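You operate a simulated robot arm through the tools that you are given. There is no shell and no other tool.

Carry out the task below with a simulated two-armed robot. There is one attempt and no reset: what you move stays moved.

JOB
Open the upper grey drawer, take the green bag and leave it in the inside of the upper grey drawer, then shut the drawer. Take the white tub and leave it on top of the narrow grey carton. Open the middle green drawer, fetch the black core plug and set it in the inside of the middle green drawer, then shut the drawer. Put the wide lens on the top of the green chest away on the top of the blue table. Any order will do.

The check looks at the end state, three seconds after you hand in, the way a careful person would. Anything else that was tipped, shoved, dropped, spilled or broken makes it a failure.

ROBOT AND FRAMES
Two 7-joint arms with fingered hands on one trunk, on a base that moves. Base frame: it is fixed to the floor where the robot stands at the start and does not move with it; the origin is under the middle of the robot, x ahead of it, y to its left, z up; the surface under the hand at the start is at about z = 0.85. Units: m, rad, N and s.
The left shoulder is at the start at [0.03, 0.136, 1.305], the right one opposite. With the tool pointing down near the work surface each hand reaches from about 0.3 to 0.96 m from the robot's upright axis, wherever it stands, measured 20 degrees to its own side. Places, roughly: black core plug (9x9x5 cm) [-0.8, 7.2, 0.9]; green bag (8x9x4 cm) [0.1, 2.4, 0.8]; inside of the middle green drawer [-1.1, 7.3, 0.5]; inside of the upper grey drawer [0.8, -0.2, 0.6]; middle green drawer [-1.2, 7.2, 0.5]; narrow grey carton (15x9x7 cm) [-0.5, 1.5, 0.9]; top of the blue table [-1.1, 2.3, 0.8]; upper grey drawer [0.7, -0.2, 0.7]; white tub (8x8x6 cm) [-0.6, 1.4, 0.8]; wide lens (8x8x7 cm) [-1.1, 7.3, 0.9]. Payload 5 kg a hand.
The TCP of each hand is the grasp point between the finger pads, 0.042 m short of the fingertips. In the tool frame z runs along the fingers and y along their closing line. The gripper opens to 0.208 m; its body begins 0.119 m behind the TCP. The gripper is a hand of 4 fingers: y runs from the thumb to the fingers, the wrist lies at [0, 0, -0.332] in the tool frame.
Orientation is that of the tool frame in the base frame, as [roll, pitch, yaw] about the fixed x, y, z axes, in that order (R = Rz(yaw) Ry(pitch) Rx(roll)). With the fingers straight down and closing along the base's y, the tool's x points along the base's -x, its y along +y and its z along -z.

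CONTROLS
- The arms move only by the tool play_rows. It takes "left_plan", "right_plan" or both (then of equal length, played together; a hand with none holds still); each is a list of rows, each a list of 6 numbers: the shift along the tool's x, y, z in m, then the turn, a rotation vector about the tool's x, y, z in rad. In form: [[x, y, z, rx, ry, rz], ...]. A call has 1 to 20 rows; each row is the pose to reach, as a shift and turn from the pose commanded when the call began, along the tool's axes at that moment. Rows are played at 5 a second. More than 0.05 m and 0.15 rad between two rows, and nothing of the call is played. A pose out of reach is approached as far as the arm can. The call stops where the force on the tool passes 40 N (or 10 N more than at its start, if that is more) or the arm is blocked; 0.2 s more then pass. In this call time passes only in rows, and 0.2 s behind the last. The reply holds the time, the measured pose of the TCP, the force on the tool along the base axes, the opening and the grip force, in the units named above and with some noise, with the torque about the TCP (base axes, N m) and any sound that the robot's microphone picked up.
- Cameras (640 x 400 px; columns grow to the right, rows downward): "scene" is now at [0.0126, 0.0425, 2.0101]; the picture's right is [0.71, -0.71, -0.00], its down [-0.65, -0.65, -0.39] and it looks along [0.27, 0.27, -0.92] (base axes); focal length 241 px, centre (320, 200). "left" rides on the left gripper at [-0.101, 0, -0.145] in its tool frame; the picture's right is [0.00, -1.00, 0.00], its down [0.82, 0.00, -0.57] and it looks along [0.57, 0.00, 0.82] (tool axes); focal length 261 px, centre (320, 200). "right" rides on the right gripper at [0.101, 0.001, -0.145] in its tool frame; the picture's right is [-0.01, 1.00, 0.00], its down [-0.82, 0.00, -0.57] and it looks along [-0.57, 0.00, 0.82] (tool axes); focal length 261 px, centre (320, 200). There is no depth. A picture from a camera that has moved, and an enlarged one, comes with that camera's place and axes in the base frame and with its lens.
- grab_frame(camera): a new picture of that camera. It takes no simulated time.
- move_column(by): moves the trunk up (or, below 0, down) by that many m; the arms and the scene camera ride with it, the base frame stays. It gives what a move gives, with no picture.
- roll_base(legs): drives the robot by 1 to 6 legs, each [ahead, left, turn to the left] in m, m and rad, along the robot's own axes; the way and the turn of a leg run together, so that a leg with both is an arc; at most 1.5 m and 3.142 rad a leg. The arms and the cameras ride along, it lands a little off, and it stops where it bumps. It gives what a move gives.
- set_fingers(finger1, finger2, finger3, thumb_bend, hand): sets how far each is bent, from 0 (flat) to 1 (curled in); at 0.3 the hand is open as for a grip, at 0.7 the pads meet at the TCP. One left out holds its place. A second passes; each finger stops where it meets its share of the squeeze, and holds until it gets a number again. It is the only way to open and close the hand. It gives what a move gives, with no picture; readings hold the bend of each and the force on the fingers (four entries, about 0 where the hand has none), thumb and palm.
- turn_head(pan, tilt): turns the head with the scene camera to pan (to the left, within 2.496 rad either way) and tilt (down, from -0.506 to 1.204), counted from straight ahead of the robot. It gives what a move gives.
- close_up(camera, box): a new picture of the part [left, top, right, bottom] of that camera's present view, enlarged. It takes no simulated time.
- finish_job(): hands the job in; it is judged then, once.

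Nothing tells you exact positions but the pictures and the camera data. Unless the task says otherwise, let go and move clear before handing in.

The tools are called after "Request:" as name(argument=value, ...) on one line, values as JSON. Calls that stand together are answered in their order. play_rows: Moves the arms, as the interface text tells. Its arguments: {"type":"object","properties":{"left_plan":{"type":"array","items":{"type":"array","items":{"type":"number"}}},"right_plan":{"type":"array","items":{"type":"array","items":{"type":"number"}}}},"required":[]} The other tools are called the same way: move_column (by) moves the trunk up or down; set_fingers (finger1, finger2, finger3, thumb_bend, hand) moves the fingers one by one; roll_base (legs) drives the base; turn_head (pan, tilt) turns the head that bears the scene camera; grab_frame (camera) takes a picture; close_up (camera, box) takes an enlarged picture of a part of a camera's view; finish_job () hands the job in.

At the start:

```text
t: 0.0
left_eef_pos: [0.4656, 0.5927, 1.1146]
left_tool_rot: [-3.141, 0.0, 3.141]
left_ft_force: [-0.8, -0.4, -0.1]
left_wrist_torque: [0.02, -0.03, -0.02]
left_finger_gap: 0.2078
left_grip_force: 0.0
left_shape: jaw
left_bend: [0.3, 0.3, 0.3, 0.3]
left_finger forces: [0.1, 0.0, 0.0, 0.0, 0.0, 0.0]
right_eef_pos: [0.7135, 0.0932, 1.0731]
right_tool_rot: [-3.141, -0.001, 3.141]
right_ft_force: [0.2, 0.7, -0.1]
right_wrist_torque: [-0.03, 0.01, -0.01]
right_finger_gap: 0.2079
right_grip_force: 0.1
right_shape: jaw
right_bend: [0.3, 0.3, 0.3, 0.3]
right_finger forces: [0.0, 0.1, 0.0, 0.0, 0.0, 0.0]
trunk travel left (down, up): [-0.325, 0.165]
robot x, y, heading: [0.0002, -0.0001, 0.001]
head pan, tilt (commanded): [0.784, 1.173]
```

scene: 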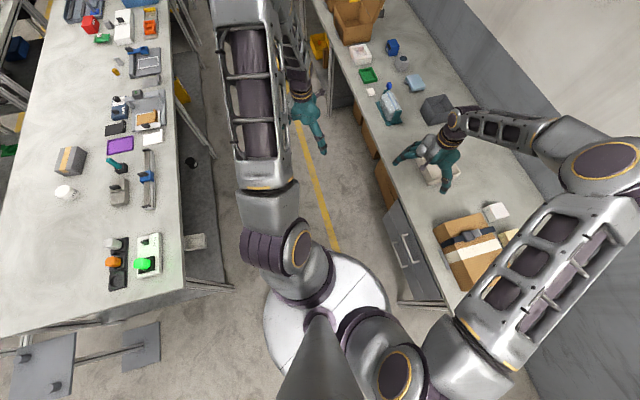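
right: 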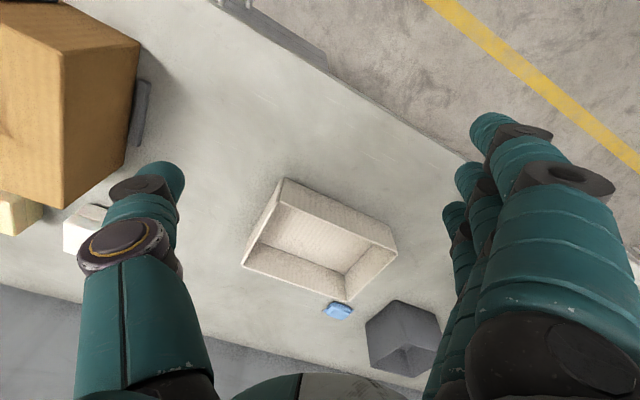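
left: 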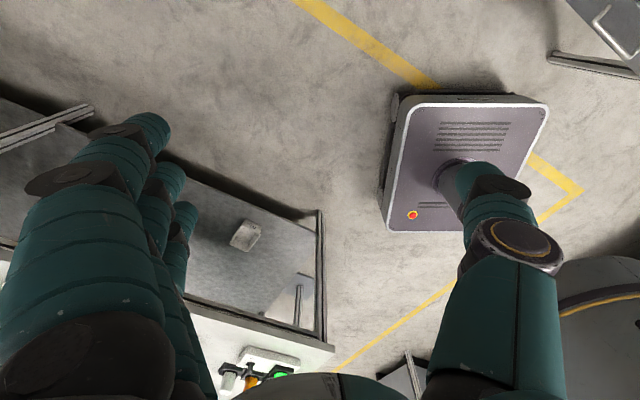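

I see two benches: one on the right with a grey drawer front and a carton box, and one on the left carrying many small items. I'll look around with the head before I move anything.

Request:
turn_head(pan=0.0, tilt=0.8)

Request:
grab_frame(camera="scene")

Request:
turn_head(pan=1.0, tilt=0.6)

Request:
grab_frame(camera="scene")

Request:
turn_head(pan=1.8, tilt=0.6)

Request:
grab_frame(camera="scene")

Request:
turn_head(pan=2.4, tilt=0.6)

Request:
grab_frame(camera="scene")

Request:
turn_head(pan=-1.0, tilt=0.7)

Request:
grab_frame(camera="scene")

Request:
turn_head(pan=-2.2, tilt=0.6)

Request:
grab_frame(camera="scene")

```text
t: 1.1
left_eef_pos: [0.4652, 0.5925, 1.1144]
left_tool_rot: [-3.141, 0.001, -3.141]
left_ft_force: [0.3, -0.1, -0.6]
left_wrist_torque: [-0.02, -0.01, 0.01]
left_finger_gap: 0.2077
left_grip_force: 0.1
left_shape: jaw
left_bend: [0.3, 0.3, 0.3, 0.3]
left_finger forces: [0.0, 0.0, 0.0, 0.0, 0.1, 0.0]
right_eef_pos: [0.7134, 0.094, 1.0734]
right_tool_rot: [-3.141, 0.001, 3.141]
right_ft_force: [-0.4, 0.4, -0.1]
right_wrist_torque: [0.01, 0.0, -0.05]
right_finger_gap: 0.2079
right_grip_force: 0.0
right_shape: jaw
right_bend: [0.3, 0.3, 0.3, 0.3]
right_finger forces: [0.0, 0.1, 0.1, 0.0, 0.0, 0.0]
trunk travel left (down, up): [-0.325, 0.165]
robot x, y, heading: [0.0012, 0.0035, -0.004]
head pan, tilt (commanded): [0.0, 0.799]
```

```text
taken
camera scene: at [0.0523, 0.0016, 2.0362], right [0.0, -1.0, 0.0], down [-0.72, 0.0, -0.7], along [0.7, 0.0, -0.72], focal length 241 px, centre (320, 200)
```

scene: 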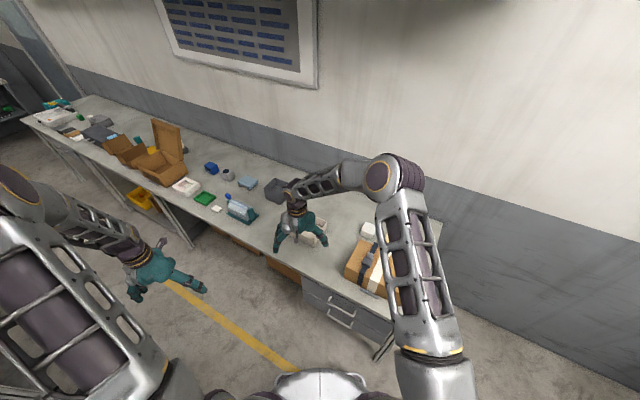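

```text
t: 2.4
left_eef_pos: [0.466, 0.592, 1.1153]
left_tool_rot: [-3.142, 0.0, 3.141]
left_ft_force: [0.0, -0.2, -0.5]
left_wrist_torque: [-0.05, 0.02, 0.0]
left_finger_gap: 0.2079
left_grip_force: 0.1
left_shape: jaw
left_bend: [0.3, 0.3, 0.3, 0.3]
left_finger forces: [0.0, 0.1, 0.0, 0.0, 0.1, 0.1]
right_eef_pos: [0.7133, 0.093, 1.0731]
right_tool_rot: [-3.141, -0.001, 3.14]
right_ft_force: [0.3, 0.1, 0.3]
right_wrist_torque: [0.0, 0.0, 0.03]
right_finger_gap: 0.2078
right_grip_force: 0.1
right_shape: jaw
right_bend: [0.3, 0.3, 0.3, 0.3]
right_finger forces: [0.0, 0.0, 0.1, 0.0, 0.0, 0.0]
trunk travel left (down, up): [-0.325, 0.165]
robot x, y, heading: [0.0024, 0.0032, 0.001]
head pan, tilt (commanded): [1.0, 0.6]
```

```text
taken
camera scene: at [0.0194, 0.0758, 2.0531], right [0.84, -0.54, 0.0], down [-0.31, -0.48, -0.82], along [0.45, 0.69, -0.57], focal length 241 px, centre (320, 200)
```

scene: 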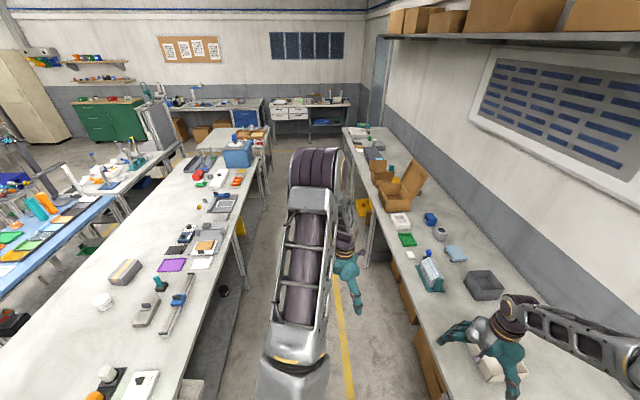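

```text
t: 3.5
left_eef_pos: [0.4664, 0.5919, 1.1134]
left_tool_rot: [-3.142, -0.001, -3.141]
left_ft_force: [-0.4, 0.0, 0.0]
left_wrist_torque: [0.0, 0.05, -0.01]
left_finger_gap: 0.2077
left_grip_force: 0.0
left_shape: jaw
left_bend: [0.3, 0.3, 0.3, 0.3]
left_finger forces: [0.0, 0.0, 0.1, 0.1, 0.0, 0.0]
right_eef_pos: [0.7125, 0.0931, 1.0723]
right_tool_rot: [-3.14, 0.0, -3.141]
right_ft_force: [0.6, 0.9, -0.3]
right_wrist_torque: [-0.02, 0.0, 0.02]
right_finger_gap: 0.2077
right_grip_force: 0.0
right_shape: jaw
right_bend: [0.3, 0.3, 0.3, 0.3]
right_finger forces: [0.0, 0.0, 0.0, 0.0, 0.0, 0.0]
trunk travel left (down, up): [-0.325, 0.165]
robot x, y, heading: [0.001, -0.0016, -0.002]
head pan, tilt (commanded): [1.799, 0.6]
```

```text
taken
camera scene: at [-0.0483, 0.0876, 2.0531], right [0.97, 0.23, 0.0], down [0.13, -0.55, -0.83], along [-0.19, 0.8, -0.56], focal length 241 px, centre (320, 200)
```

scene: 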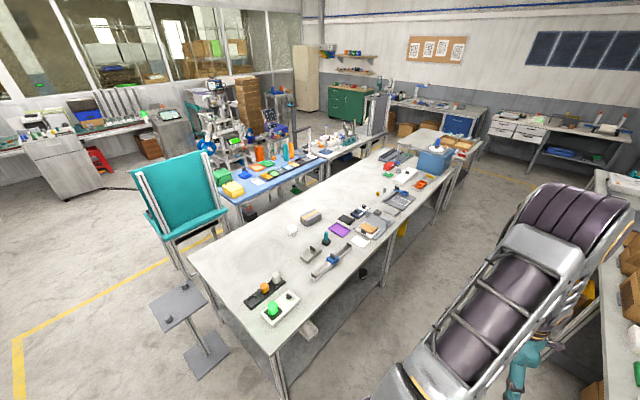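

```text
t: 4.5
left_eef_pos: [0.4665, 0.5936, 1.1136]
left_tool_rot: [3.141, 0.0, 3.14]
left_ft_force: [-0.5, -0.3, 0.5]
left_wrist_torque: [0.0, -0.03, 0.0]
left_finger_gap: 0.2078
left_grip_force: 0.0
left_shape: jaw
left_bend: [0.3, 0.3, 0.3, 0.3]
left_finger forces: [0.0, 0.0, 0.0, 0.1, 0.1, 0.1]
right_eef_pos: [0.714, 0.0932, 1.0713]
right_tool_rot: [-3.141, 0.0, 3.141]
right_ft_force: [-1.0, 0.0, -0.3]
right_wrist_torque: [0.01, -0.01, 0.03]
right_finger_gap: 0.2081
right_grip_force: 0.0
right_shape: jaw
right_bend: [0.3, 0.3, 0.3, 0.3]
right_finger forces: [0.0, 0.1, 0.1, 0.1, 0.0, 0.0]
trunk travel left (down, up): [-0.325, 0.165]
robot x, y, heading: [-0.0014, 0.0023, -0.0]
head pan, tilt (commanded): [2.4, 0.6]
```

```text
taken
camera scene: at [-0.0935, 0.0613, 2.0531], right [0.68, 0.74, 0.0], down [0.42, -0.38, -0.83], along [-0.61, 0.56, -0.56], focal length 241 px, centre (320, 200)
```

scene: 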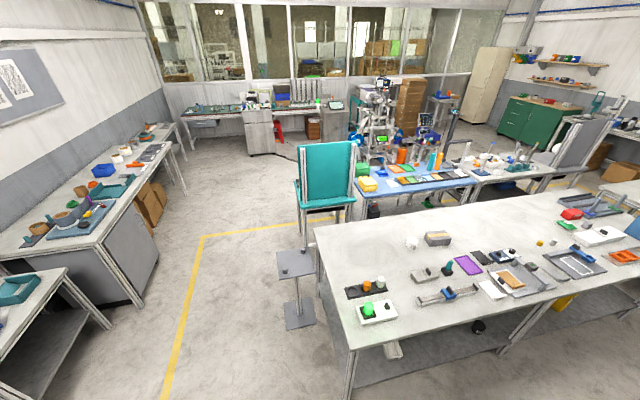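

```text
t: 7.4
left_eef_pos: [0.4657, 0.593, 1.1128]
left_tool_rot: [-3.141, -0.001, -3.141]
left_ft_force: [0.9, -0.3, -0.1]
left_wrist_torque: [0.01, -0.02, -0.02]
left_finger_gap: 0.2076
left_grip_force: 0.0
left_shape: jaw
left_bend: [0.3, 0.3, 0.3, 0.3]
left_finger forces: [0.0, 0.0, 0.1, 0.1, 0.0, 0.1]
right_eef_pos: [0.7121, 0.0938, 1.0728]
right_tool_rot: [-3.14, 0.0, -3.141]
right_ft_force: [-0.1, 0.5, -0.9]
right_wrist_torque: [0.01, -0.01, 0.01]
right_finger_gap: 0.2077
right_grip_force: 0.0
right_shape: jaw
right_bend: [0.3, 0.3, 0.3, 0.3]
right_finger forces: [0.0, 0.0, 0.1, 0.1, 0.0, 0.1]
trunk travel left (down, up): [-0.325, 0.165]
robot x, y, heading: [-0.0005, 0.0, -0.003]
head pan, tilt (commanded): [-1.0, 0.7]
```

```text
taken
camera scene: at [0.0175, -0.07, 2.0445], right [-0.84, -0.54, 0.0], down [-0.35, 0.54, -0.76], along [0.41, -0.64, -0.64], focal length 241 px, centre (320, 200)
```

scene: 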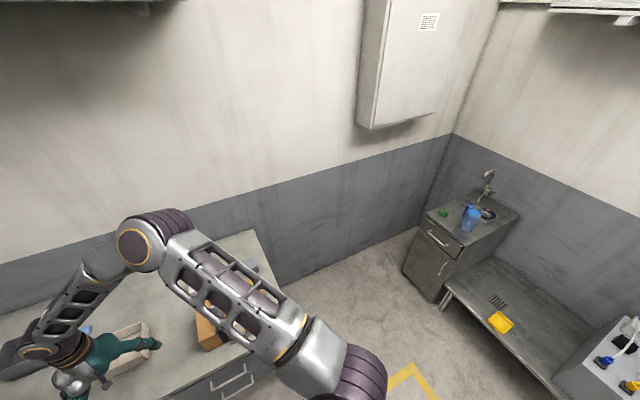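

```text
t: 8.8
left_eef_pos: [0.4664, 0.5922, 1.1137]
left_tool_rot: [3.141, 0.0, -3.141]
left_ft_force: [-0.7, -0.5, -0.9]
left_wrist_torque: [0.0, 0.02, 0.0]
left_finger_gap: 0.2077
left_grip_force: 0.0
left_shape: jaw
left_bend: [0.3, 0.3, 0.3, 0.3]
left_finger forces: [0.1, 0.1, 0.0, 0.0, 0.1, 0.1]
right_eef_pos: [0.7135, 0.0931, 1.0724]
right_tool_rot: [3.141, 0.001, 3.141]
right_ft_force: [0.6, 0.1, 0.9]
right_wrist_torque: [0.02, 0.0, 0.0]
right_finger_gap: 0.2081
right_grip_force: 0.1
right_shape: jaw
right_bend: [0.3, 0.3, 0.3, 0.3]
right_finger forces: [0.0, 0.0, 0.0, 0.1, 0.0, 0.0]
trunk travel left (down, up): [-0.325, 0.165]
robot x, y, heading: [-0.0009, 0.0026, -0.002]
head pan, tilt (commanded): [-2.201, 0.6]
```

```text
taken
camera scene: at [-0.0804, -0.07, 2.0531], right [-0.81, 0.59, 0.0], down [0.33, 0.46, -0.83], along [-0.49, -0.67, -0.56], focal length 241 px, centre (320, 200)
```

scene: 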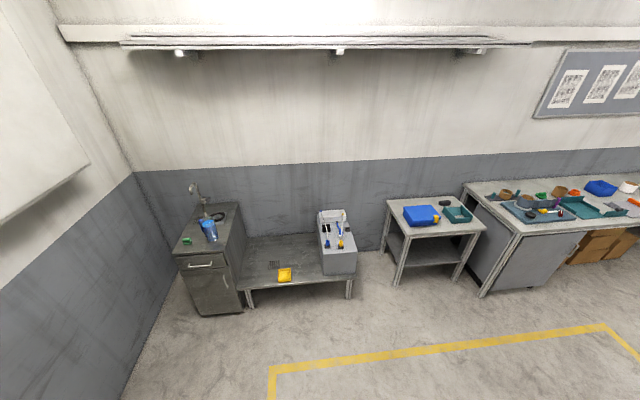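

The benches stretch away to my left, with the blue table behind the long bench and the green chest in the far corner. I'll turn back towards the bench and zoom in to pick out the targets.

Request:
turn_head(pan=1.8, tilt=0.6)

Request:
close_up(camera="scene", box=[280, 130, 480, 255])

Request:
close_up(camera="scene", box=[180, 130, 340, 230])

Request:
close_up(camera="scene", box=[290, 60, 450, 160])

Request:
close_up(camera="scene", box=[240, 190, 400, 290])

```text
t: 12.1
left_eef_pos: [0.4671, 0.5924, 1.1143]
left_tool_rot: [3.141, -0.001, 3.142]
left_ft_force: [0.0, -0.3, -0.7]
left_wrist_torque: [-0.01, -0.01, -0.01]
left_finger_gap: 0.2078
left_grip_force: 0.1
left_shape: jaw
left_bend: [0.3, 0.3, 0.3, 0.3]
left_finger forces: [0.1, 0.0, 0.1, 0.0, 0.1, 0.0]
right_eef_pos: [0.7129, 0.0936, 1.0726]
right_tool_rot: [3.14, -0.001, 3.14]
right_ft_force: [0.3, -0.3, 0.2]
right_wrist_torque: [-0.01, -0.03, -0.01]
right_finger_gap: 0.2079
right_grip_force: 0.1
right_shape: jaw
right_bend: [0.3, 0.3, 0.3, 0.3]
right_finger forces: [0.0, 0.1, 0.0, 0.0, 0.0, 0.0]
trunk travel left (down, up): [-0.325, 0.165]
robot x, y, heading: [-0.0003, -0.0009, 0.003]
head pan, tilt (commanded): [1.799, 0.6]
```

```text
3.20 times, centred on (380, 192) of scene
camera zoom: at [-0.0484, 0.0876, 2.0531], right [0.97, 0.23, 0.0], down [0.13, -0.55, -0.83], along [-0.19, 0.8, -0.56], focal length 771 px, centre (128, 224)
```

zoom: 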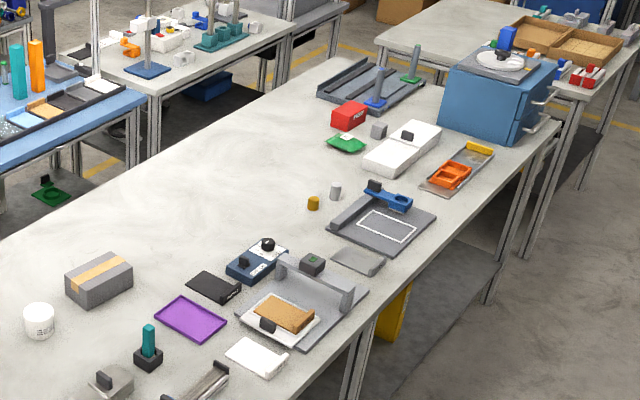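

```text
4.00 times, centred on (260, 180) of scene
camera zoom: at [-0.0484, 0.0876, 2.0531], right [0.97, 0.23, 0.0], down [0.13, -0.55, -0.83], along [-0.19, 0.8, -0.56], focal length 964 px, centre (560, 280)
```

zoom: 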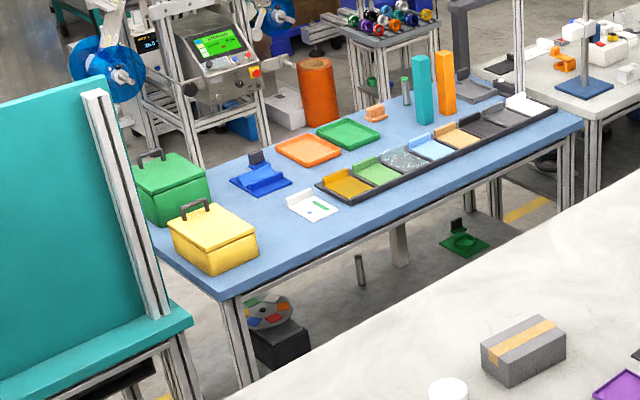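

```text
4.00 times, centred on (370, 110) of scene
camera zoom: at [-0.0484, 0.0876, 2.0531], right [0.97, 0.23, 0.0], down [0.13, -0.55, -0.83], along [-0.19, 0.8, -0.56], focal length 964 px, centre (120, 560)
```

zoom: 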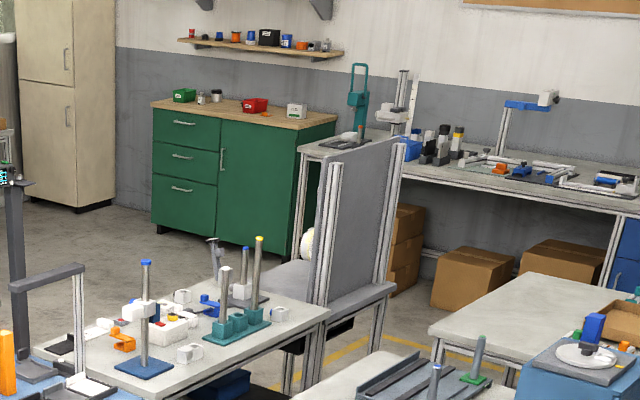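

```text
4.00 times, centred on (320, 240) of scene
camera zoom: at [-0.0484, 0.0876, 2.0531], right [0.97, 0.23, 0.0], down [0.13, -0.55, -0.83], along [-0.19, 0.8, -0.56], focal length 964 px, centre (320, 40)
```

zoom: 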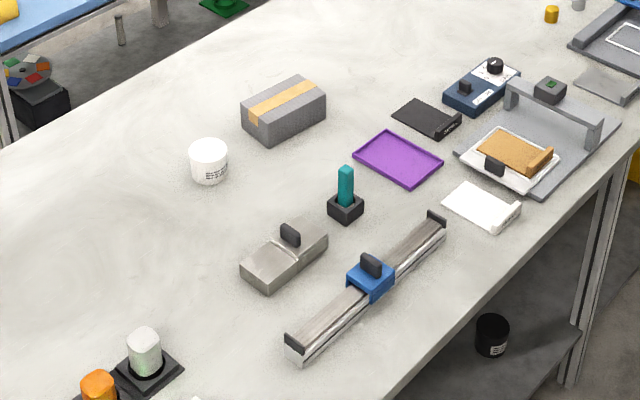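

I can pick out the green bag near (0.13, 2.41), the white tub near (-0.55, 1.33) and the grey carton near (-0.46, 1.51). The room is turned about 29° against my frame, so next I'll inspect the grey drawer and my own base clearance.

Request:
turn_head(pan=-0.1, tilt=1.1)

Request:
grab_frame(camera="scene")

Request:
close_up(camera="scene", box=[220, 160, 420, 285])

Request:
grab_frame(camera="right")

Request:
turn_head(pan=1.57, tilt=1.2)

Request:
grab_frame(camera="scene")

```text
t: 13.9
left_eef_pos: [0.4657, 0.5929, 1.1129]
left_tool_rot: [-3.139, 0.0, -3.141]
left_ft_force: [-0.4, 0.5, 0.3]
left_wrist_torque: [0.04, 0.02, 0.01]
left_finger_gap: 0.2077
left_grip_force: 0.0
left_shape: jaw
left_bend: [0.3, 0.3, 0.3, 0.3]
left_finger forces: [0.0, 0.0, 0.0, 0.0, 0.0, 0.0]
right_eef_pos: [0.7136, 0.0939, 1.0728]
right_tool_rot: [3.141, 0.001, 3.141]
right_ft_force: [-0.3, 0.6, 0.0]
right_wrist_torque: [0.03, 0.01, -0.02]
right_finger_gap: 0.208
right_grip_force: 0.2
right_shape: jaw
right_bend: [0.3, 0.3, 0.3, 0.3]
right_finger forces: [0.0, 0.0, 0.1, 0.1, 0.0, 0.0]
trunk travel left (down, up): [-0.325, 0.165]
robot x, y, heading: [0.0034, 0.0006, 0.001]
head pan, tilt (commanded): [-0.099, 1.1]
```

```text
taken
camera scene: at [0.0344, -0.0047, 2.0145], right [-0.1, -1.0, 0.0], down [-0.89, 0.09, -0.45], along [0.45, -0.04, -0.89], focal length 241 px, centre (320, 200)
```

scene: 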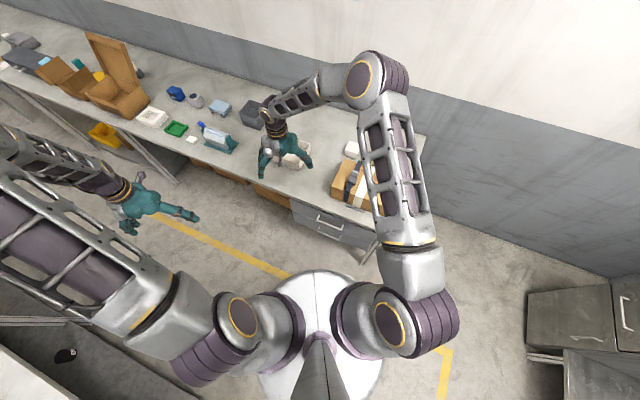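

```text
3.20 times, centred on (320, 222) of scene
camera zoom: at [0.0344, -0.0047, 2.0145], right [-0.1, -1.0, 0.0], down [-0.89, 0.09, -0.45], along [0.45, -0.04, -0.89], focal length 771 px, centre (320, 128)
```

zoom: 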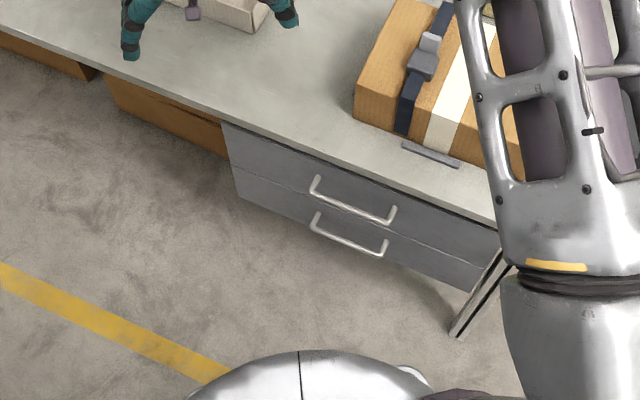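

```text
taken
camera right: at [0.6109, 0.0942, 1.2175], right [0.01, 1.0, 0.0], down [0.82, 0.0, 0.57], along [0.57, 0.0, -0.82], focal length 261 px, centre (320, 200)
```

right: 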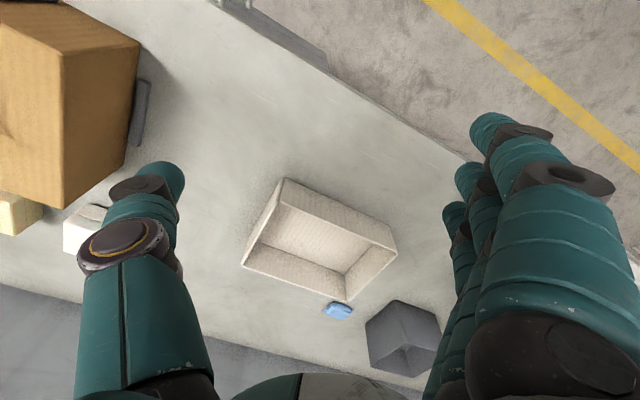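

```text
t: 15.6
left_eef_pos: [0.4651, 0.5919, 1.1135]
left_tool_rot: [-3.142, 0.001, -3.142]
left_ft_force: [0.0, 0.4, -0.4]
left_wrist_torque: [0.02, 0.03, -0.04]
left_finger_gap: 0.2076
left_grip_force: 0.1
left_shape: jaw
left_bend: [0.3, 0.3, 0.3, 0.3]
left_finger forces: [0.1, 0.0, 0.0, 0.0, 0.1, 0.1]
right_eef_pos: [0.7135, 0.0942, 1.0732]
right_tool_rot: [3.141, 0.0, -3.141]
right_ft_force: [-0.4, 0.4, -0.2]
right_wrist_torque: [-0.01, -0.01, -0.02]
right_finger_gap: 0.2078
right_grip_force: 0.0
right_shape: jaw
right_bend: [0.3, 0.3, 0.3, 0.3]
right_finger forces: [0.0, 0.0, 0.1, 0.0, 0.0, 0.0]
trunk travel left (down, up): [-0.325, 0.165]
robot x, y, heading: [-0.0018, 0.0029, 0.003]
head pan, tilt (commanded): [1.571, 1.201]
```

```text
taken
camera scene: at [-0.0283, 0.0574, 2.0085], right [1.0, 0.0, 0.0], down [0.0, -0.93, -0.36], along [0.0, 0.36, -0.93], focal length 241 px, centre (320, 200)
```

scene: 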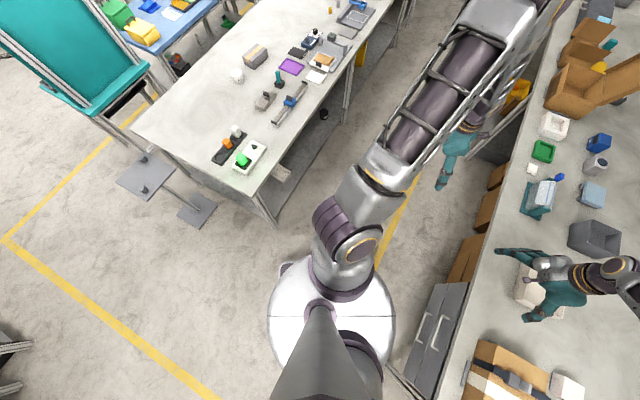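

The grey drawer unit sits in the bench front at about (0.53, -0.11), and my base is a box about 0.56 m wide. I'll take the tub first, so I'll lift the trunk, turn to face the long bench and slide along the aisle beside the tub and carton.

Request:
move_column(by=0.12)

Request:
roll_base(legs=[[0, 0, 2.64]])

Request:
turn_head(pan=0.0, tilt=0.9)

Request:
grab_frame(camera="scene")

```text
t: 17.1
left_eef_pos: [0.4658, 0.5921, 1.2333]
left_tool_rot: [-3.14, -0.001, 3.141]
left_ft_force: [0.1, -0.5, -0.8]
left_wrist_torque: [-0.02, 0.0, 0.0]
left_finger_gap: 0.2079
left_grip_force: 0.0
left_shape: jaw
left_bend: [0.3, 0.3, 0.3, 0.3]
left_finger forces: [0.1, 0.0, 0.0, 0.1, 0.1, 0.1]
right_eef_pos: [0.7131, 0.0934, 1.1916]
right_tool_rot: [-3.141, -0.001, 3.141]
right_ft_force: [0.2, -0.1, 0.4]
right_wrist_torque: [-0.01, -0.01, -0.02]
right_finger_gap: 0.208
right_grip_force: 0.1
right_shape: jaw
right_bend: [0.3, 0.3, 0.3, 0.3]
right_finger forces: [0.1, 0.0, 0.0, 0.1, 0.1, 0.1]
trunk travel left (down, up): [-0.445, 0.045]
robot x, y, heading: [-0.004, 0.0033, -0.001]
head pan, tilt (commanded): [1.571, 1.201]
```

```text
t: 23.8
left_eef_pos: [-0.6869, -0.3077, 1.2348]
left_tool_rot: [3.14, -0.001, -0.484]
left_ft_force: [-0.7, 0.2, -0.5]
left_wrist_torque: [0.0, 0.0, -0.01]
left_finger_gap: 0.2075
left_grip_force: 0.0
left_shape: jaw
left_bend: [0.3, 0.3, 0.3, 0.3]
left_finger forces: [0.0, 0.0, 0.0, 0.0, 0.0, 0.0]
right_eef_pos: [-0.6742, 0.2479, 1.1933]
right_tool_rot: [-3.141, 0.001, -0.484]
right_ft_force: [-0.1, 0.5, 0.1]
right_wrist_torque: [0.02, 0.02, 0.01]
right_finger_gap: 0.2076
right_grip_force: 0.0
right_shape: jaw
right_bend: [0.3, 0.3, 0.3, 0.3]
right_finger forces: [0.1, 0.0, 0.0, 0.0, 0.1, 0.0]
trunk travel left (down, up): [-0.445, 0.045]
robot x, y, heading: [-0.0002, 0.0037, 2.658]
head pan, tilt (commanded): [1.571, 1.201]
```

```text
t: 25.4
left_eef_pos: [-0.6888, -0.3076, 1.2337]
left_tool_rot: [3.141, -0.001, -0.484]
left_ft_force: [0.0, 0.4, 0.3]
left_wrist_torque: [0.01, -0.02, 0.0]
left_finger_gap: 0.2076
left_grip_force: 0.0
left_shape: jaw
left_bend: [0.3, 0.3, 0.3, 0.3]
left_finger forces: [0.0, 0.0, 0.1, 0.0, 0.0, 0.1]
right_eef_pos: [-0.6752, 0.2483, 1.1933]
right_tool_rot: [3.141, 0.0, -0.484]
right_ft_force: [0.4, -0.9, 0.3]
right_wrist_torque: [-0.01, -0.01, 0.02]
right_finger_gap: 0.2081
right_grip_force: 0.1
right_shape: jaw
right_bend: [0.3, 0.3, 0.3, 0.3]
right_finger forces: [0.0, 0.0, 0.0, 0.1, 0.0, 0.0]
trunk travel left (down, up): [-0.445, 0.045]
robot x, y, heading: [-0.0019, 0.0005, 2.663]
head pan, tilt (commanded): [0.0, 0.901]
```

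```text
taken
camera scene: at [-0.0399, 0.0222, 2.1483], right [0.46, 0.89, 0.0], down [0.69, -0.36, -0.62], along [-0.55, 0.29, -0.78], focal length 241 px, centre (320, 200)
```

scene: 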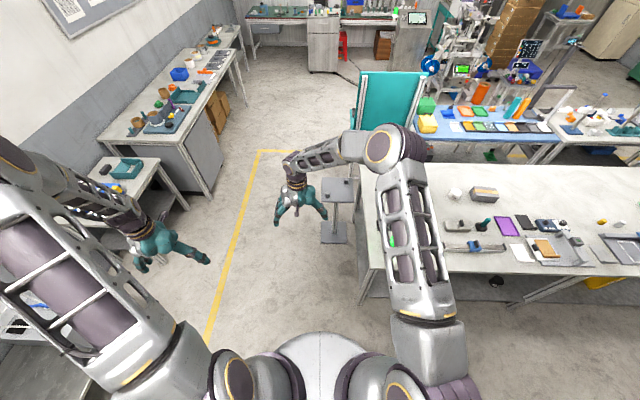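

I now face the long bench, with the tub and carton on its far side. I'll slide right along the aisle and then move a bit closer.

Request:
roll_base(legs=[[0, -1.05, 0], [0.18, 0, 0]])

Request:
grab_frame(camera="scene")

Request:
grab_frame(camera="right")

Request:
grab_frame(camera="left")

```text
t: 31.9
left_eef_pos: [-0.3608, 0.7015, 1.2341]
left_tool_rot: [3.142, 0.001, -0.485]
left_ft_force: [0.3, 0.4, -0.2]
left_wrist_torque: [0.04, -0.03, -0.03]
left_finger_gap: 0.2078
left_grip_force: 0.2
left_shape: jaw
left_bend: [0.3, 0.3, 0.3, 0.3]
left_finger forces: [0.1, 0.0, 0.0, 0.1, 0.0, 0.0]
right_eef_pos: [-0.3466, 1.2576, 1.1924]
right_tool_rot: [-3.141, 0.0, -0.488]
right_ft_force: [0.2, -0.8, -0.2]
right_wrist_torque: [0.0, -0.02, 0.04]
right_finger_gap: 0.2078
right_grip_force: 0.1
right_shape: jaw
right_bend: [0.3, 0.3, 0.3, 0.3]
right_finger forces: [0.0, 0.0, 0.0, 0.1, 0.0, 0.0]
trunk travel left (down, up): [-0.445, 0.045]
robot x, y, heading: [0.3285, 1.0086, 2.661]
head pan, tilt (commanded): [0.0, 0.901]
```

```text
taken
camera scene: at [0.2881, 1.0299, 2.1484], right [0.47, 0.88, 0.0], down [0.69, -0.37, -0.62], along [-0.55, 0.29, -0.78], focal length 241 px, centre (320, 200)
```

scene: 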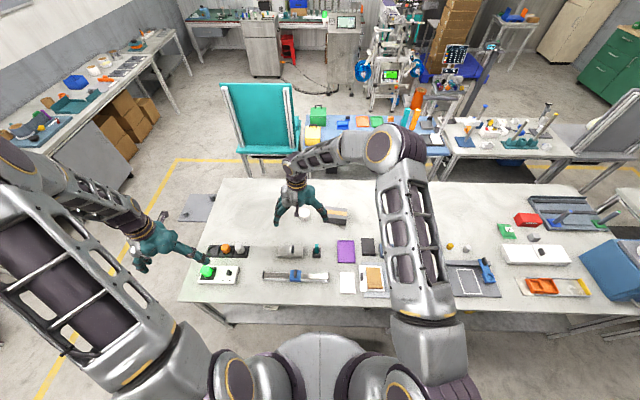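

```text
taken
camera right: at [-0.2588, 1.2099, 1.3376], right [-0.47, -0.88, 0.0], down [-0.72, 0.39, 0.57], along [-0.5, 0.27, -0.82], focal length 261 px, centre (320, 200)
```

right: 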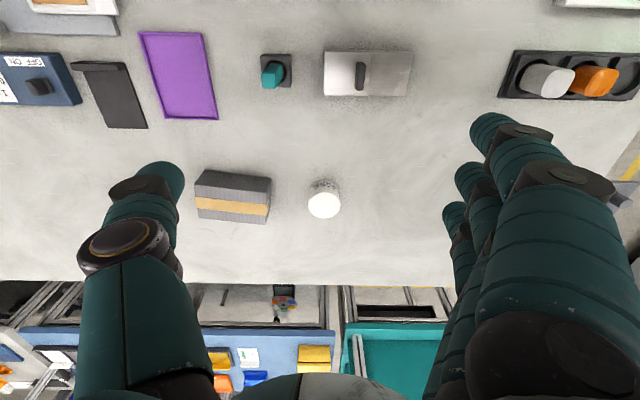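

```text
taken
camera left: at [-0.4492, 0.7481, 1.3793], right [0.46, 0.89, 0.0], down [0.73, -0.38, 0.57], along [0.51, -0.26, -0.82], focal length 261 px, centre (320, 200)
```

left: 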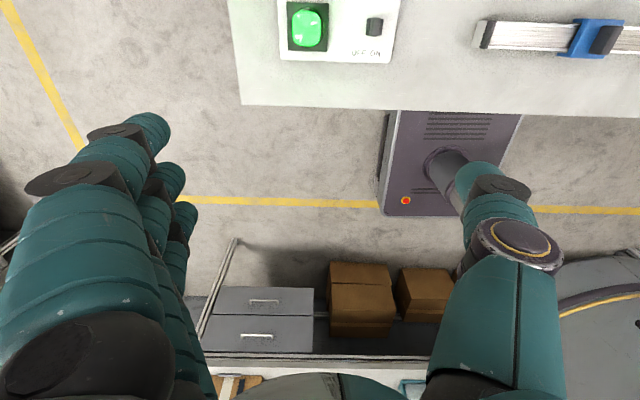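

The right hand camera shows the tub and carton clearly near the middle of its view. I'll zoom in to measure their positions.

Request:
close_up(camera="right", box=[160, 140, 400, 290])

Request:
close_up(camera="scene", box=[240, 160, 400, 260])

Request:
close_up(camera="left", box=[180, 220, 380, 400])

```text
2.67 times, centred on (280, 215) of right
camera zoom: at [-0.2588, 1.2099, 1.3376], right [-0.47, -0.88, 0.0], down [-0.72, 0.39, 0.57], along [-0.5, 0.27, -0.82], focal length 695 px, centre (427, 160)
```

zoom: 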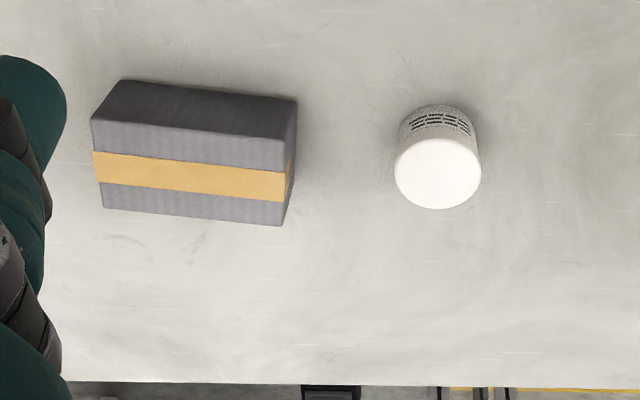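

```text
4.00 times, centred on (320, 210) of scene
camera zoom: at [0.2881, 1.0299, 2.1484], right [0.47, 0.88, 0.0], down [0.69, -0.37, -0.62], along [-0.55, 0.29, -0.78], focal length 964 px, centre (320, 160)
```

zoom: 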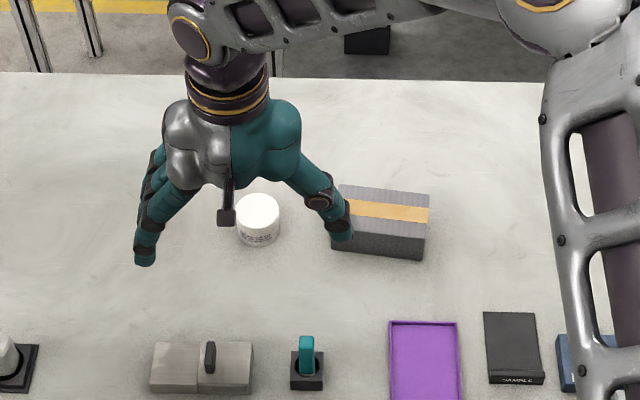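

```text
2.22 times, centred on (280, 310) of left
camera zoom: at [-0.4492, 0.7481, 1.3793], right [0.46, 0.89, 0.0], down [0.73, -0.38, 0.57], along [0.51, -0.26, -0.82], focal length 579 px, centre (409, -44)
```

zoom: 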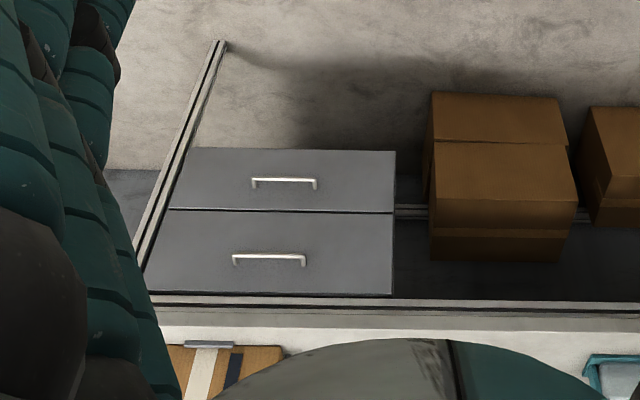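

The tub is about 0.94 m ahead of my axis, close to the reach limit, so I'll edge forward and left. Then the right arm can work on it comfortably, with the trunk lowered.

Request:
roll_base(legs=[[0.05, 0.2, 0]])

Request:
move_column(by=-0.12)

Request:
set_fingers(hand="right", finger1=0.42, finger2=0.42, finger3=0.42, thumb_bend=0.42)

Request:
grab_frame(camera="right")

Request:
grab_frame(camera="left")

```text
t: 33.6
left_eef_pos: [-0.4991, 0.5483, 1.2331]
left_tool_rot: [3.139, 0.0, -0.486]
left_ft_force: [-1.1, -0.1, -0.4]
left_wrist_torque: [0.05, -0.06, 0.02]
left_finger_gap: 0.2077
left_grip_force: 0.0
left_shape: jaw
left_bend: [0.3, 0.3, 0.3, 0.3]
left_finger forces: [0.0, 0.1, 0.0, 0.0, 0.1, 0.0]
right_eef_pos: [-0.4856, 1.1052, 1.1932]
right_tool_rot: [3.141, 0.001, -0.487]
right_ft_force: [-0.7, 0.1, -0.2]
right_wrist_torque: [0.09, -0.02, -0.02]
right_finger_gap: 0.2079
right_grip_force: 0.1
right_shape: jaw
right_bend: [0.3, 0.3, 0.3, 0.3]
right_finger forces: [0.0, 0.0, 0.0, 0.0, 0.0, 0.0]
trunk travel left (down, up): [-0.445, 0.045]
robot x, y, heading: [0.1876, 0.8548, 2.653]
head pan, tilt (commanded): [0.0, 0.901]
```

```text
t: 35.1
left_eef_pos: [-0.4979, 0.5487, 1.115]
left_tool_rot: [-3.141, 0.0, -0.483]
left_ft_force: [-0.6, 0.7, -0.3]
left_wrist_torque: [0.0, 0.03, 0.0]
left_finger_gap: 0.2078
left_grip_force: 0.1
left_shape: jaw
left_bend: [0.3, 0.3, 0.3, 0.3]
left_finger forces: [0.0, 0.0, 0.0, 0.1, 0.0, 0.0]
right_eef_pos: [-0.484, 1.1049, 1.0727]
right_tool_rot: [-3.141, 0.001, -0.486]
right_ft_force: [-0.4, 0.3, 0.3]
right_wrist_torque: [-0.06, 0.05, 0.0]
right_finger_gap: 0.2078
right_grip_force: 0.1
right_shape: jaw
right_bend: [0.3, 0.3, 0.3, 0.3]
right_finger forces: [0.0, 0.0, 0.0, 0.0, 0.0, 0.1]
trunk travel left (down, up): [-0.325, 0.165]
robot x, y, heading: [0.1893, 0.8569, 2.656]
head pan, tilt (commanded): [0.0, 0.901]
```

```text
t: 36.1
left_eef_pos: [-0.499, 0.5496, 1.1136]
left_tool_rot: [3.14, 0.002, -0.486]
left_ft_force: [-0.2, -0.1, -0.2]
left_wrist_torque: [0.02, -0.06, -0.02]
left_finger_gap: 0.2076
left_grip_force: 0.0
left_shape: jaw
left_bend: [0.3, 0.3, 0.3, 0.3]
left_finger forces: [0.0, 0.0, 0.1, 0.1, 0.1, 0.0]
right_eef_pos: [-0.4837, 1.1054, 1.0724]
right_tool_rot: [-3.141, 0.001, -0.486]
right_ft_force: [-0.7, 0.4, -1.6]
right_wrist_torque: [0.01, 0.02, 0.02]
right_finger_gap: 0.1631
right_grip_force: 0.1
right_shape: fingers
right_bend: [0.42, 0.42, 0.42, 0.42]
right_finger forces: [0.0, 0.0, 0.1, 0.0, 0.0, 0.1]
trunk travel left (down, up): [-0.325, 0.165]
robot x, y, heading: [0.1873, 0.8553, 2.656]
head pan, tilt (commanded): [0.0, 0.901]
```

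```text
taken
camera right: at [-0.3965, 1.0573, 1.2176], right [-0.47, -0.88, 0.0], down [-0.72, 0.39, 0.57], along [-0.5, 0.27, -0.82], focal length 261 px, centre (320, 200)
```

right: 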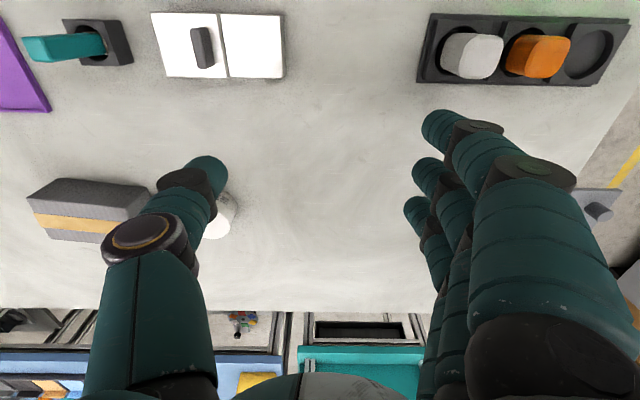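

```text
taken
camera left: at [-0.587, 0.5955, 1.2593], right [0.46, 0.89, 0.0], down [0.73, -0.38, 0.57], along [0.51, -0.26, -0.82], focal length 261 px, centre (320, 200)
```

left: 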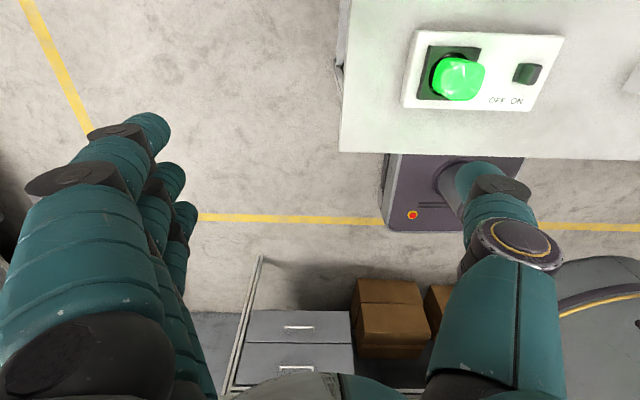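

The robot shifted as planned and the tub is now ahead and slightly to the right. I'll bring the right hand over it, still high, and check the alignment.

Request:
play_rows(right_plan=[[-0.03, -0.031, 0.005, 0, 0, 0], [-0.06, -0.063, 0.01, 0, 0, 0], [-0.09, -0.094, 0.02, 0, 0, 0], [-0.12, -0.126, 0.03, 0, 0, 0], [-0.15, -0.157, 0.04, 0, 0, 0], [-0.179, -0.1885, 0.05, 0, 0, 0]])

Request:
grab_frame(camera="right")

Request:
close_up(camera="scene", box=[300, 130, 460, 230])

```text
t: 37.5
left_eef_pos: [-0.4985, 0.5505, 1.114]
left_tool_rot: [-3.141, -0.004, -0.486]
left_ft_force: [0.6, 1.4, 0.8]
left_wrist_torque: [-0.15, -0.02, 0.01]
left_finger_gap: 0.2078
left_grip_force: 0.0
left_shape: jaw
left_bend: [0.3, 0.3, 0.3, 0.3]
left_finger forces: [0.1, 0.0, 0.1, 0.0, 0.0, 0.0]
right_eef_pos: [-0.556, 1.3565, 1.0216]
right_tool_rot: [3.14, -0.001, -0.484]
right_ft_force: [-0.5, -0.5, -0.3]
right_wrist_torque: [0.04, -0.09, -0.01]
right_finger_gap: 0.1627
right_grip_force: 0.2
right_shape: fingers
right_bend: [0.42, 0.42, 0.42, 0.42]
right_finger forces: [0.0, 0.1, 0.0, 0.0, 0.0, 0.0]
trunk travel left (down, up): [-0.325, 0.165]
robot x, y, heading: [0.1893, 0.8547, 2.655]
head pan, tilt (commanded): [0.0, 0.901]
```

```text
taken
camera right: at [-0.4684, 1.3091, 1.1663], right [-0.47, -0.88, 0.0], down [-0.72, 0.39, 0.57], along [-0.5, 0.27, -0.82], focal length 261 px, centre (320, 200)
```

right: 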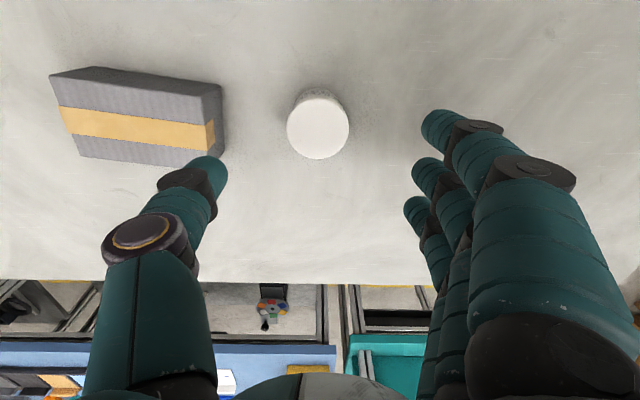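

```text
4.00 times, centred on (380, 180) of scene
camera zoom: at [0.1493, 0.8796, 2.0282], right [0.47, 0.88, 0.0], down [0.69, -0.37, -0.62], along [-0.55, 0.29, -0.78], focal length 964 px, centre (80, 280)
```

zoom: 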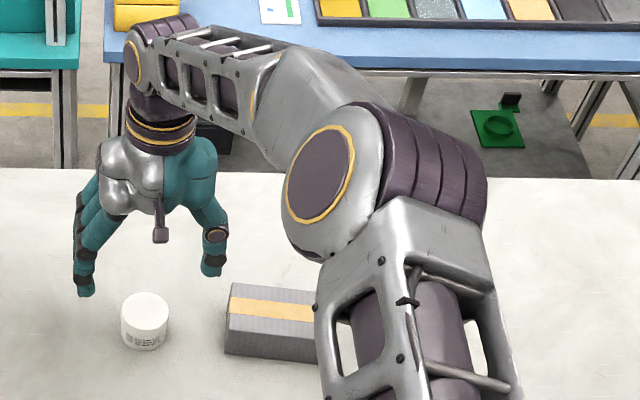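

The tub lid sits right under the grasp point, but the thumb would pass close to the carton. I'll pre-close the hand a bit more and then descend.

Request:
set_fingers(hand="right", finger1=0.51, finger2=0.51, finger3=0.51, thumb_bend=0.51)

Request:
play_rows(right_plan=[[0, 0.003, 0.03, 0, 0, 0], [0, 0.003, 0.06, 0, 0, 0], [0, 0.003, 0.09, 0, 0, 0], [0, 0.003, 0.11, 0, 0, 0]])

Request:
grab_frame(camera="right")

Request:
close_up(camera="scene", box=[300, 160, 400, 230])

```text
t: 38.5
left_eef_pos: [-0.499, 0.5495, 1.1132]
left_tool_rot: [3.14, 0.002, -0.484]
left_ft_force: [0.8, 0.7, 0.0]
left_wrist_torque: [-0.02, 0.01, -0.01]
left_finger_gap: 0.2075
left_grip_force: 0.1
left_shape: jaw
left_bend: [0.3, 0.3, 0.3, 0.3]
left_finger forces: [0.1, 0.1, 0.0, 0.0, 0.0, 0.0]
right_eef_pos: [-0.5554, 1.3563, 1.0232]
right_tool_rot: [-3.14, -0.001, -0.487]
right_ft_force: [0.6, 0.3, 0.4]
right_wrist_torque: [-0.05, -0.01, 0.0]
right_finger_gap: 0.1164
right_grip_force: 0.1
right_shape: fingers
right_bend: [0.51, 0.51, 0.51, 0.51]
right_finger forces: [0.1, 0.1, 0.0, 0.1, 0.0, 0.1]
trunk travel left (down, up): [-0.325, 0.165]
robot x, y, heading: [0.1905, 0.8551, 2.662]
head pan, tilt (commanded): [0.0, 0.901]
```

```text
t: 39.5
left_eef_pos: [-0.4997, 0.549, 1.1131]
left_tool_rot: [3.142, 0.0, -0.487]
left_ft_force: [-0.3, 0.1, -1.2]
left_wrist_torque: [-0.01, -0.02, 0.0]
left_finger_gap: 0.2077
left_grip_force: 0.0
left_shape: jaw
left_bend: [0.3, 0.3, 0.3, 0.3]
left_finger forces: [0.0, 0.0, 0.0, 0.1, 0.1, 0.0]
right_eef_pos: [-0.5562, 1.3539, 0.9149]
right_tool_rot: [3.141, 0.004, -0.487]
right_ft_force: [0.1, 0.4, 0.7]
right_wrist_torque: [-0.04, -0.07, -0.03]
right_finger_gap: 0.1165
right_grip_force: 0.0
right_shape: fingers
right_bend: [0.51, 0.51, 0.51, 0.51]
right_finger forces: [0.0, 0.1, 0.0, 0.0, 0.0, 0.1]
trunk travel left (down, up): [-0.325, 0.165]
robot x, y, heading: [0.1868, 0.8528, 2.651]
head pan, tilt (commanded): [0.0, 0.901]
```

```text
taken
camera right: at [-0.4685, 1.306, 1.0577], right [-0.47, -0.88, 0.0], down [-0.72, 0.39, 0.57], along [-0.5, 0.27, -0.82], focal length 261 px, centre (320, 200)
```

right: 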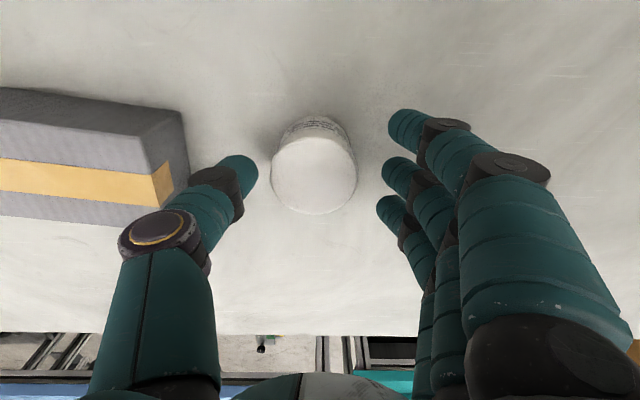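

```text
5.71 times, centred on (350, 195) of scene
camera zoom: at [0.1498, 0.8775, 2.0283], right [0.47, 0.88, 0.0], down [0.69, -0.37, -0.62], along [-0.55, 0.29, -0.78], focal length 1377 px, centre (149, 229)
```

zoom: 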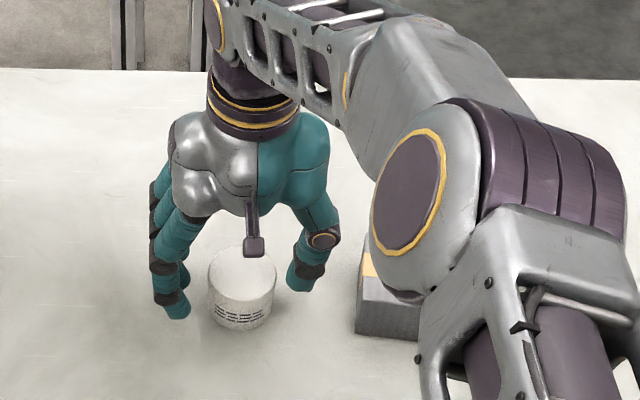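

The tub is between the thumb and fingers with the carton clear. I'll go down the rest and close.

Request:
play_rows(right_plan=[[0, -0.002, 0.02, 0, 0, 0], [0, -0.003, 0.035, 0, 0, 0], [0, -0.003, 0.043, 0, 0, 0]])

Request:
set_fingers(hand="right", finger1=0.62, finger2=0.62, finger3=0.62, thumb_bend=0.62)

Request:
grab_frame(camera="right")

```text
t: 40.3
left_eef_pos: [-0.4978, 0.5482, 1.114]
left_tool_rot: [3.141, 0.001, -0.487]
left_ft_force: [0.8, 0.4, -1.1]
left_wrist_torque: [0.01, 0.03, 0.0]
left_finger_gap: 0.2077
left_grip_force: 0.1
left_shape: jaw
left_bend: [0.3, 0.3, 0.3, 0.3]
left_finger forces: [0.0, 0.0, 0.0, 0.0, 0.0, 0.1]
right_eef_pos: [-0.5544, 1.3565, 0.8736]
right_tool_rot: [3.141, 0.003, -0.487]
right_ft_force: [2.0, -1.0, 16.7]
right_wrist_torque: [0.7, -0.65, -0.19]
right_finger_gap: 0.1165
right_grip_force: 8.3
right_shape: fingers
right_bend: [0.51, 0.51, 0.51, 0.51]
right_finger forces: [2.0, 0.3, 0.0, 0.1, 14.4, 0.0]
trunk travel left (down, up): [-0.325, 0.165]
robot x, y, heading: [0.1881, 0.8528, 2.658]
head pan, tilt (commanded): [0.0, 0.901]
```

```text
t: 41.3
left_eef_pos: [-0.498, 0.5492, 1.1146]
left_tool_rot: [-3.141, 0.0, -0.485]
left_ft_force: [0.6, -0.2, 0.2]
left_wrist_torque: [0.02, 0.02, 0.01]
left_finger_gap: 0.2077
left_grip_force: 0.0
left_shape: jaw
left_bend: [0.3, 0.3, 0.3, 0.3]
left_finger forces: [0.0, 0.1, 0.1, 0.1, 0.0, 0.1]
right_eef_pos: [-0.5539, 1.3553, 0.8721]
right_tool_rot: [3.14, 0.003, -0.489]
right_ft_force: [-0.2, 6.2, 18.7]
right_wrist_torque: [0.97, -0.37, 0.12]
right_finger_gap: 0.0752
right_grip_force: 16.7
right_shape: fingers
right_bend: [0.62, 0.58, 0.61, 0.6]
right_finger forces: [0.0, 8.6, 0.9, 0.0, 23.3, 0.0]
trunk travel left (down, up): [-0.325, 0.165]
robot x, y, heading: [0.1882, 0.8539, 2.657]
head pan, tilt (commanded): [0.0, 0.901]
```

```text
taken
camera right: at [-0.4667, 1.3086, 1.0163], right [-0.47, -0.88, 0.0], down [-0.72, 0.39, 0.57], along [-0.51, 0.27, -0.82], focal length 261 px, centre (320, 200)
```

right: 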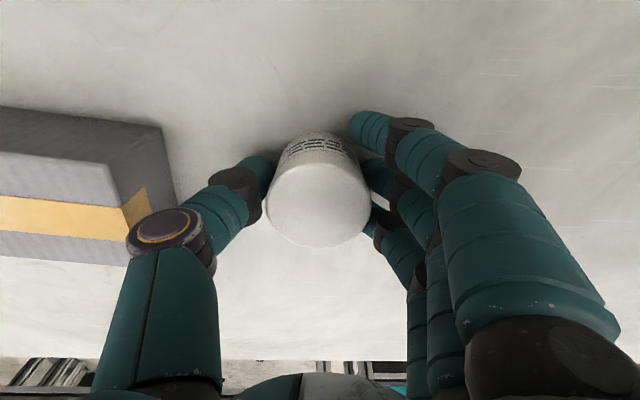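

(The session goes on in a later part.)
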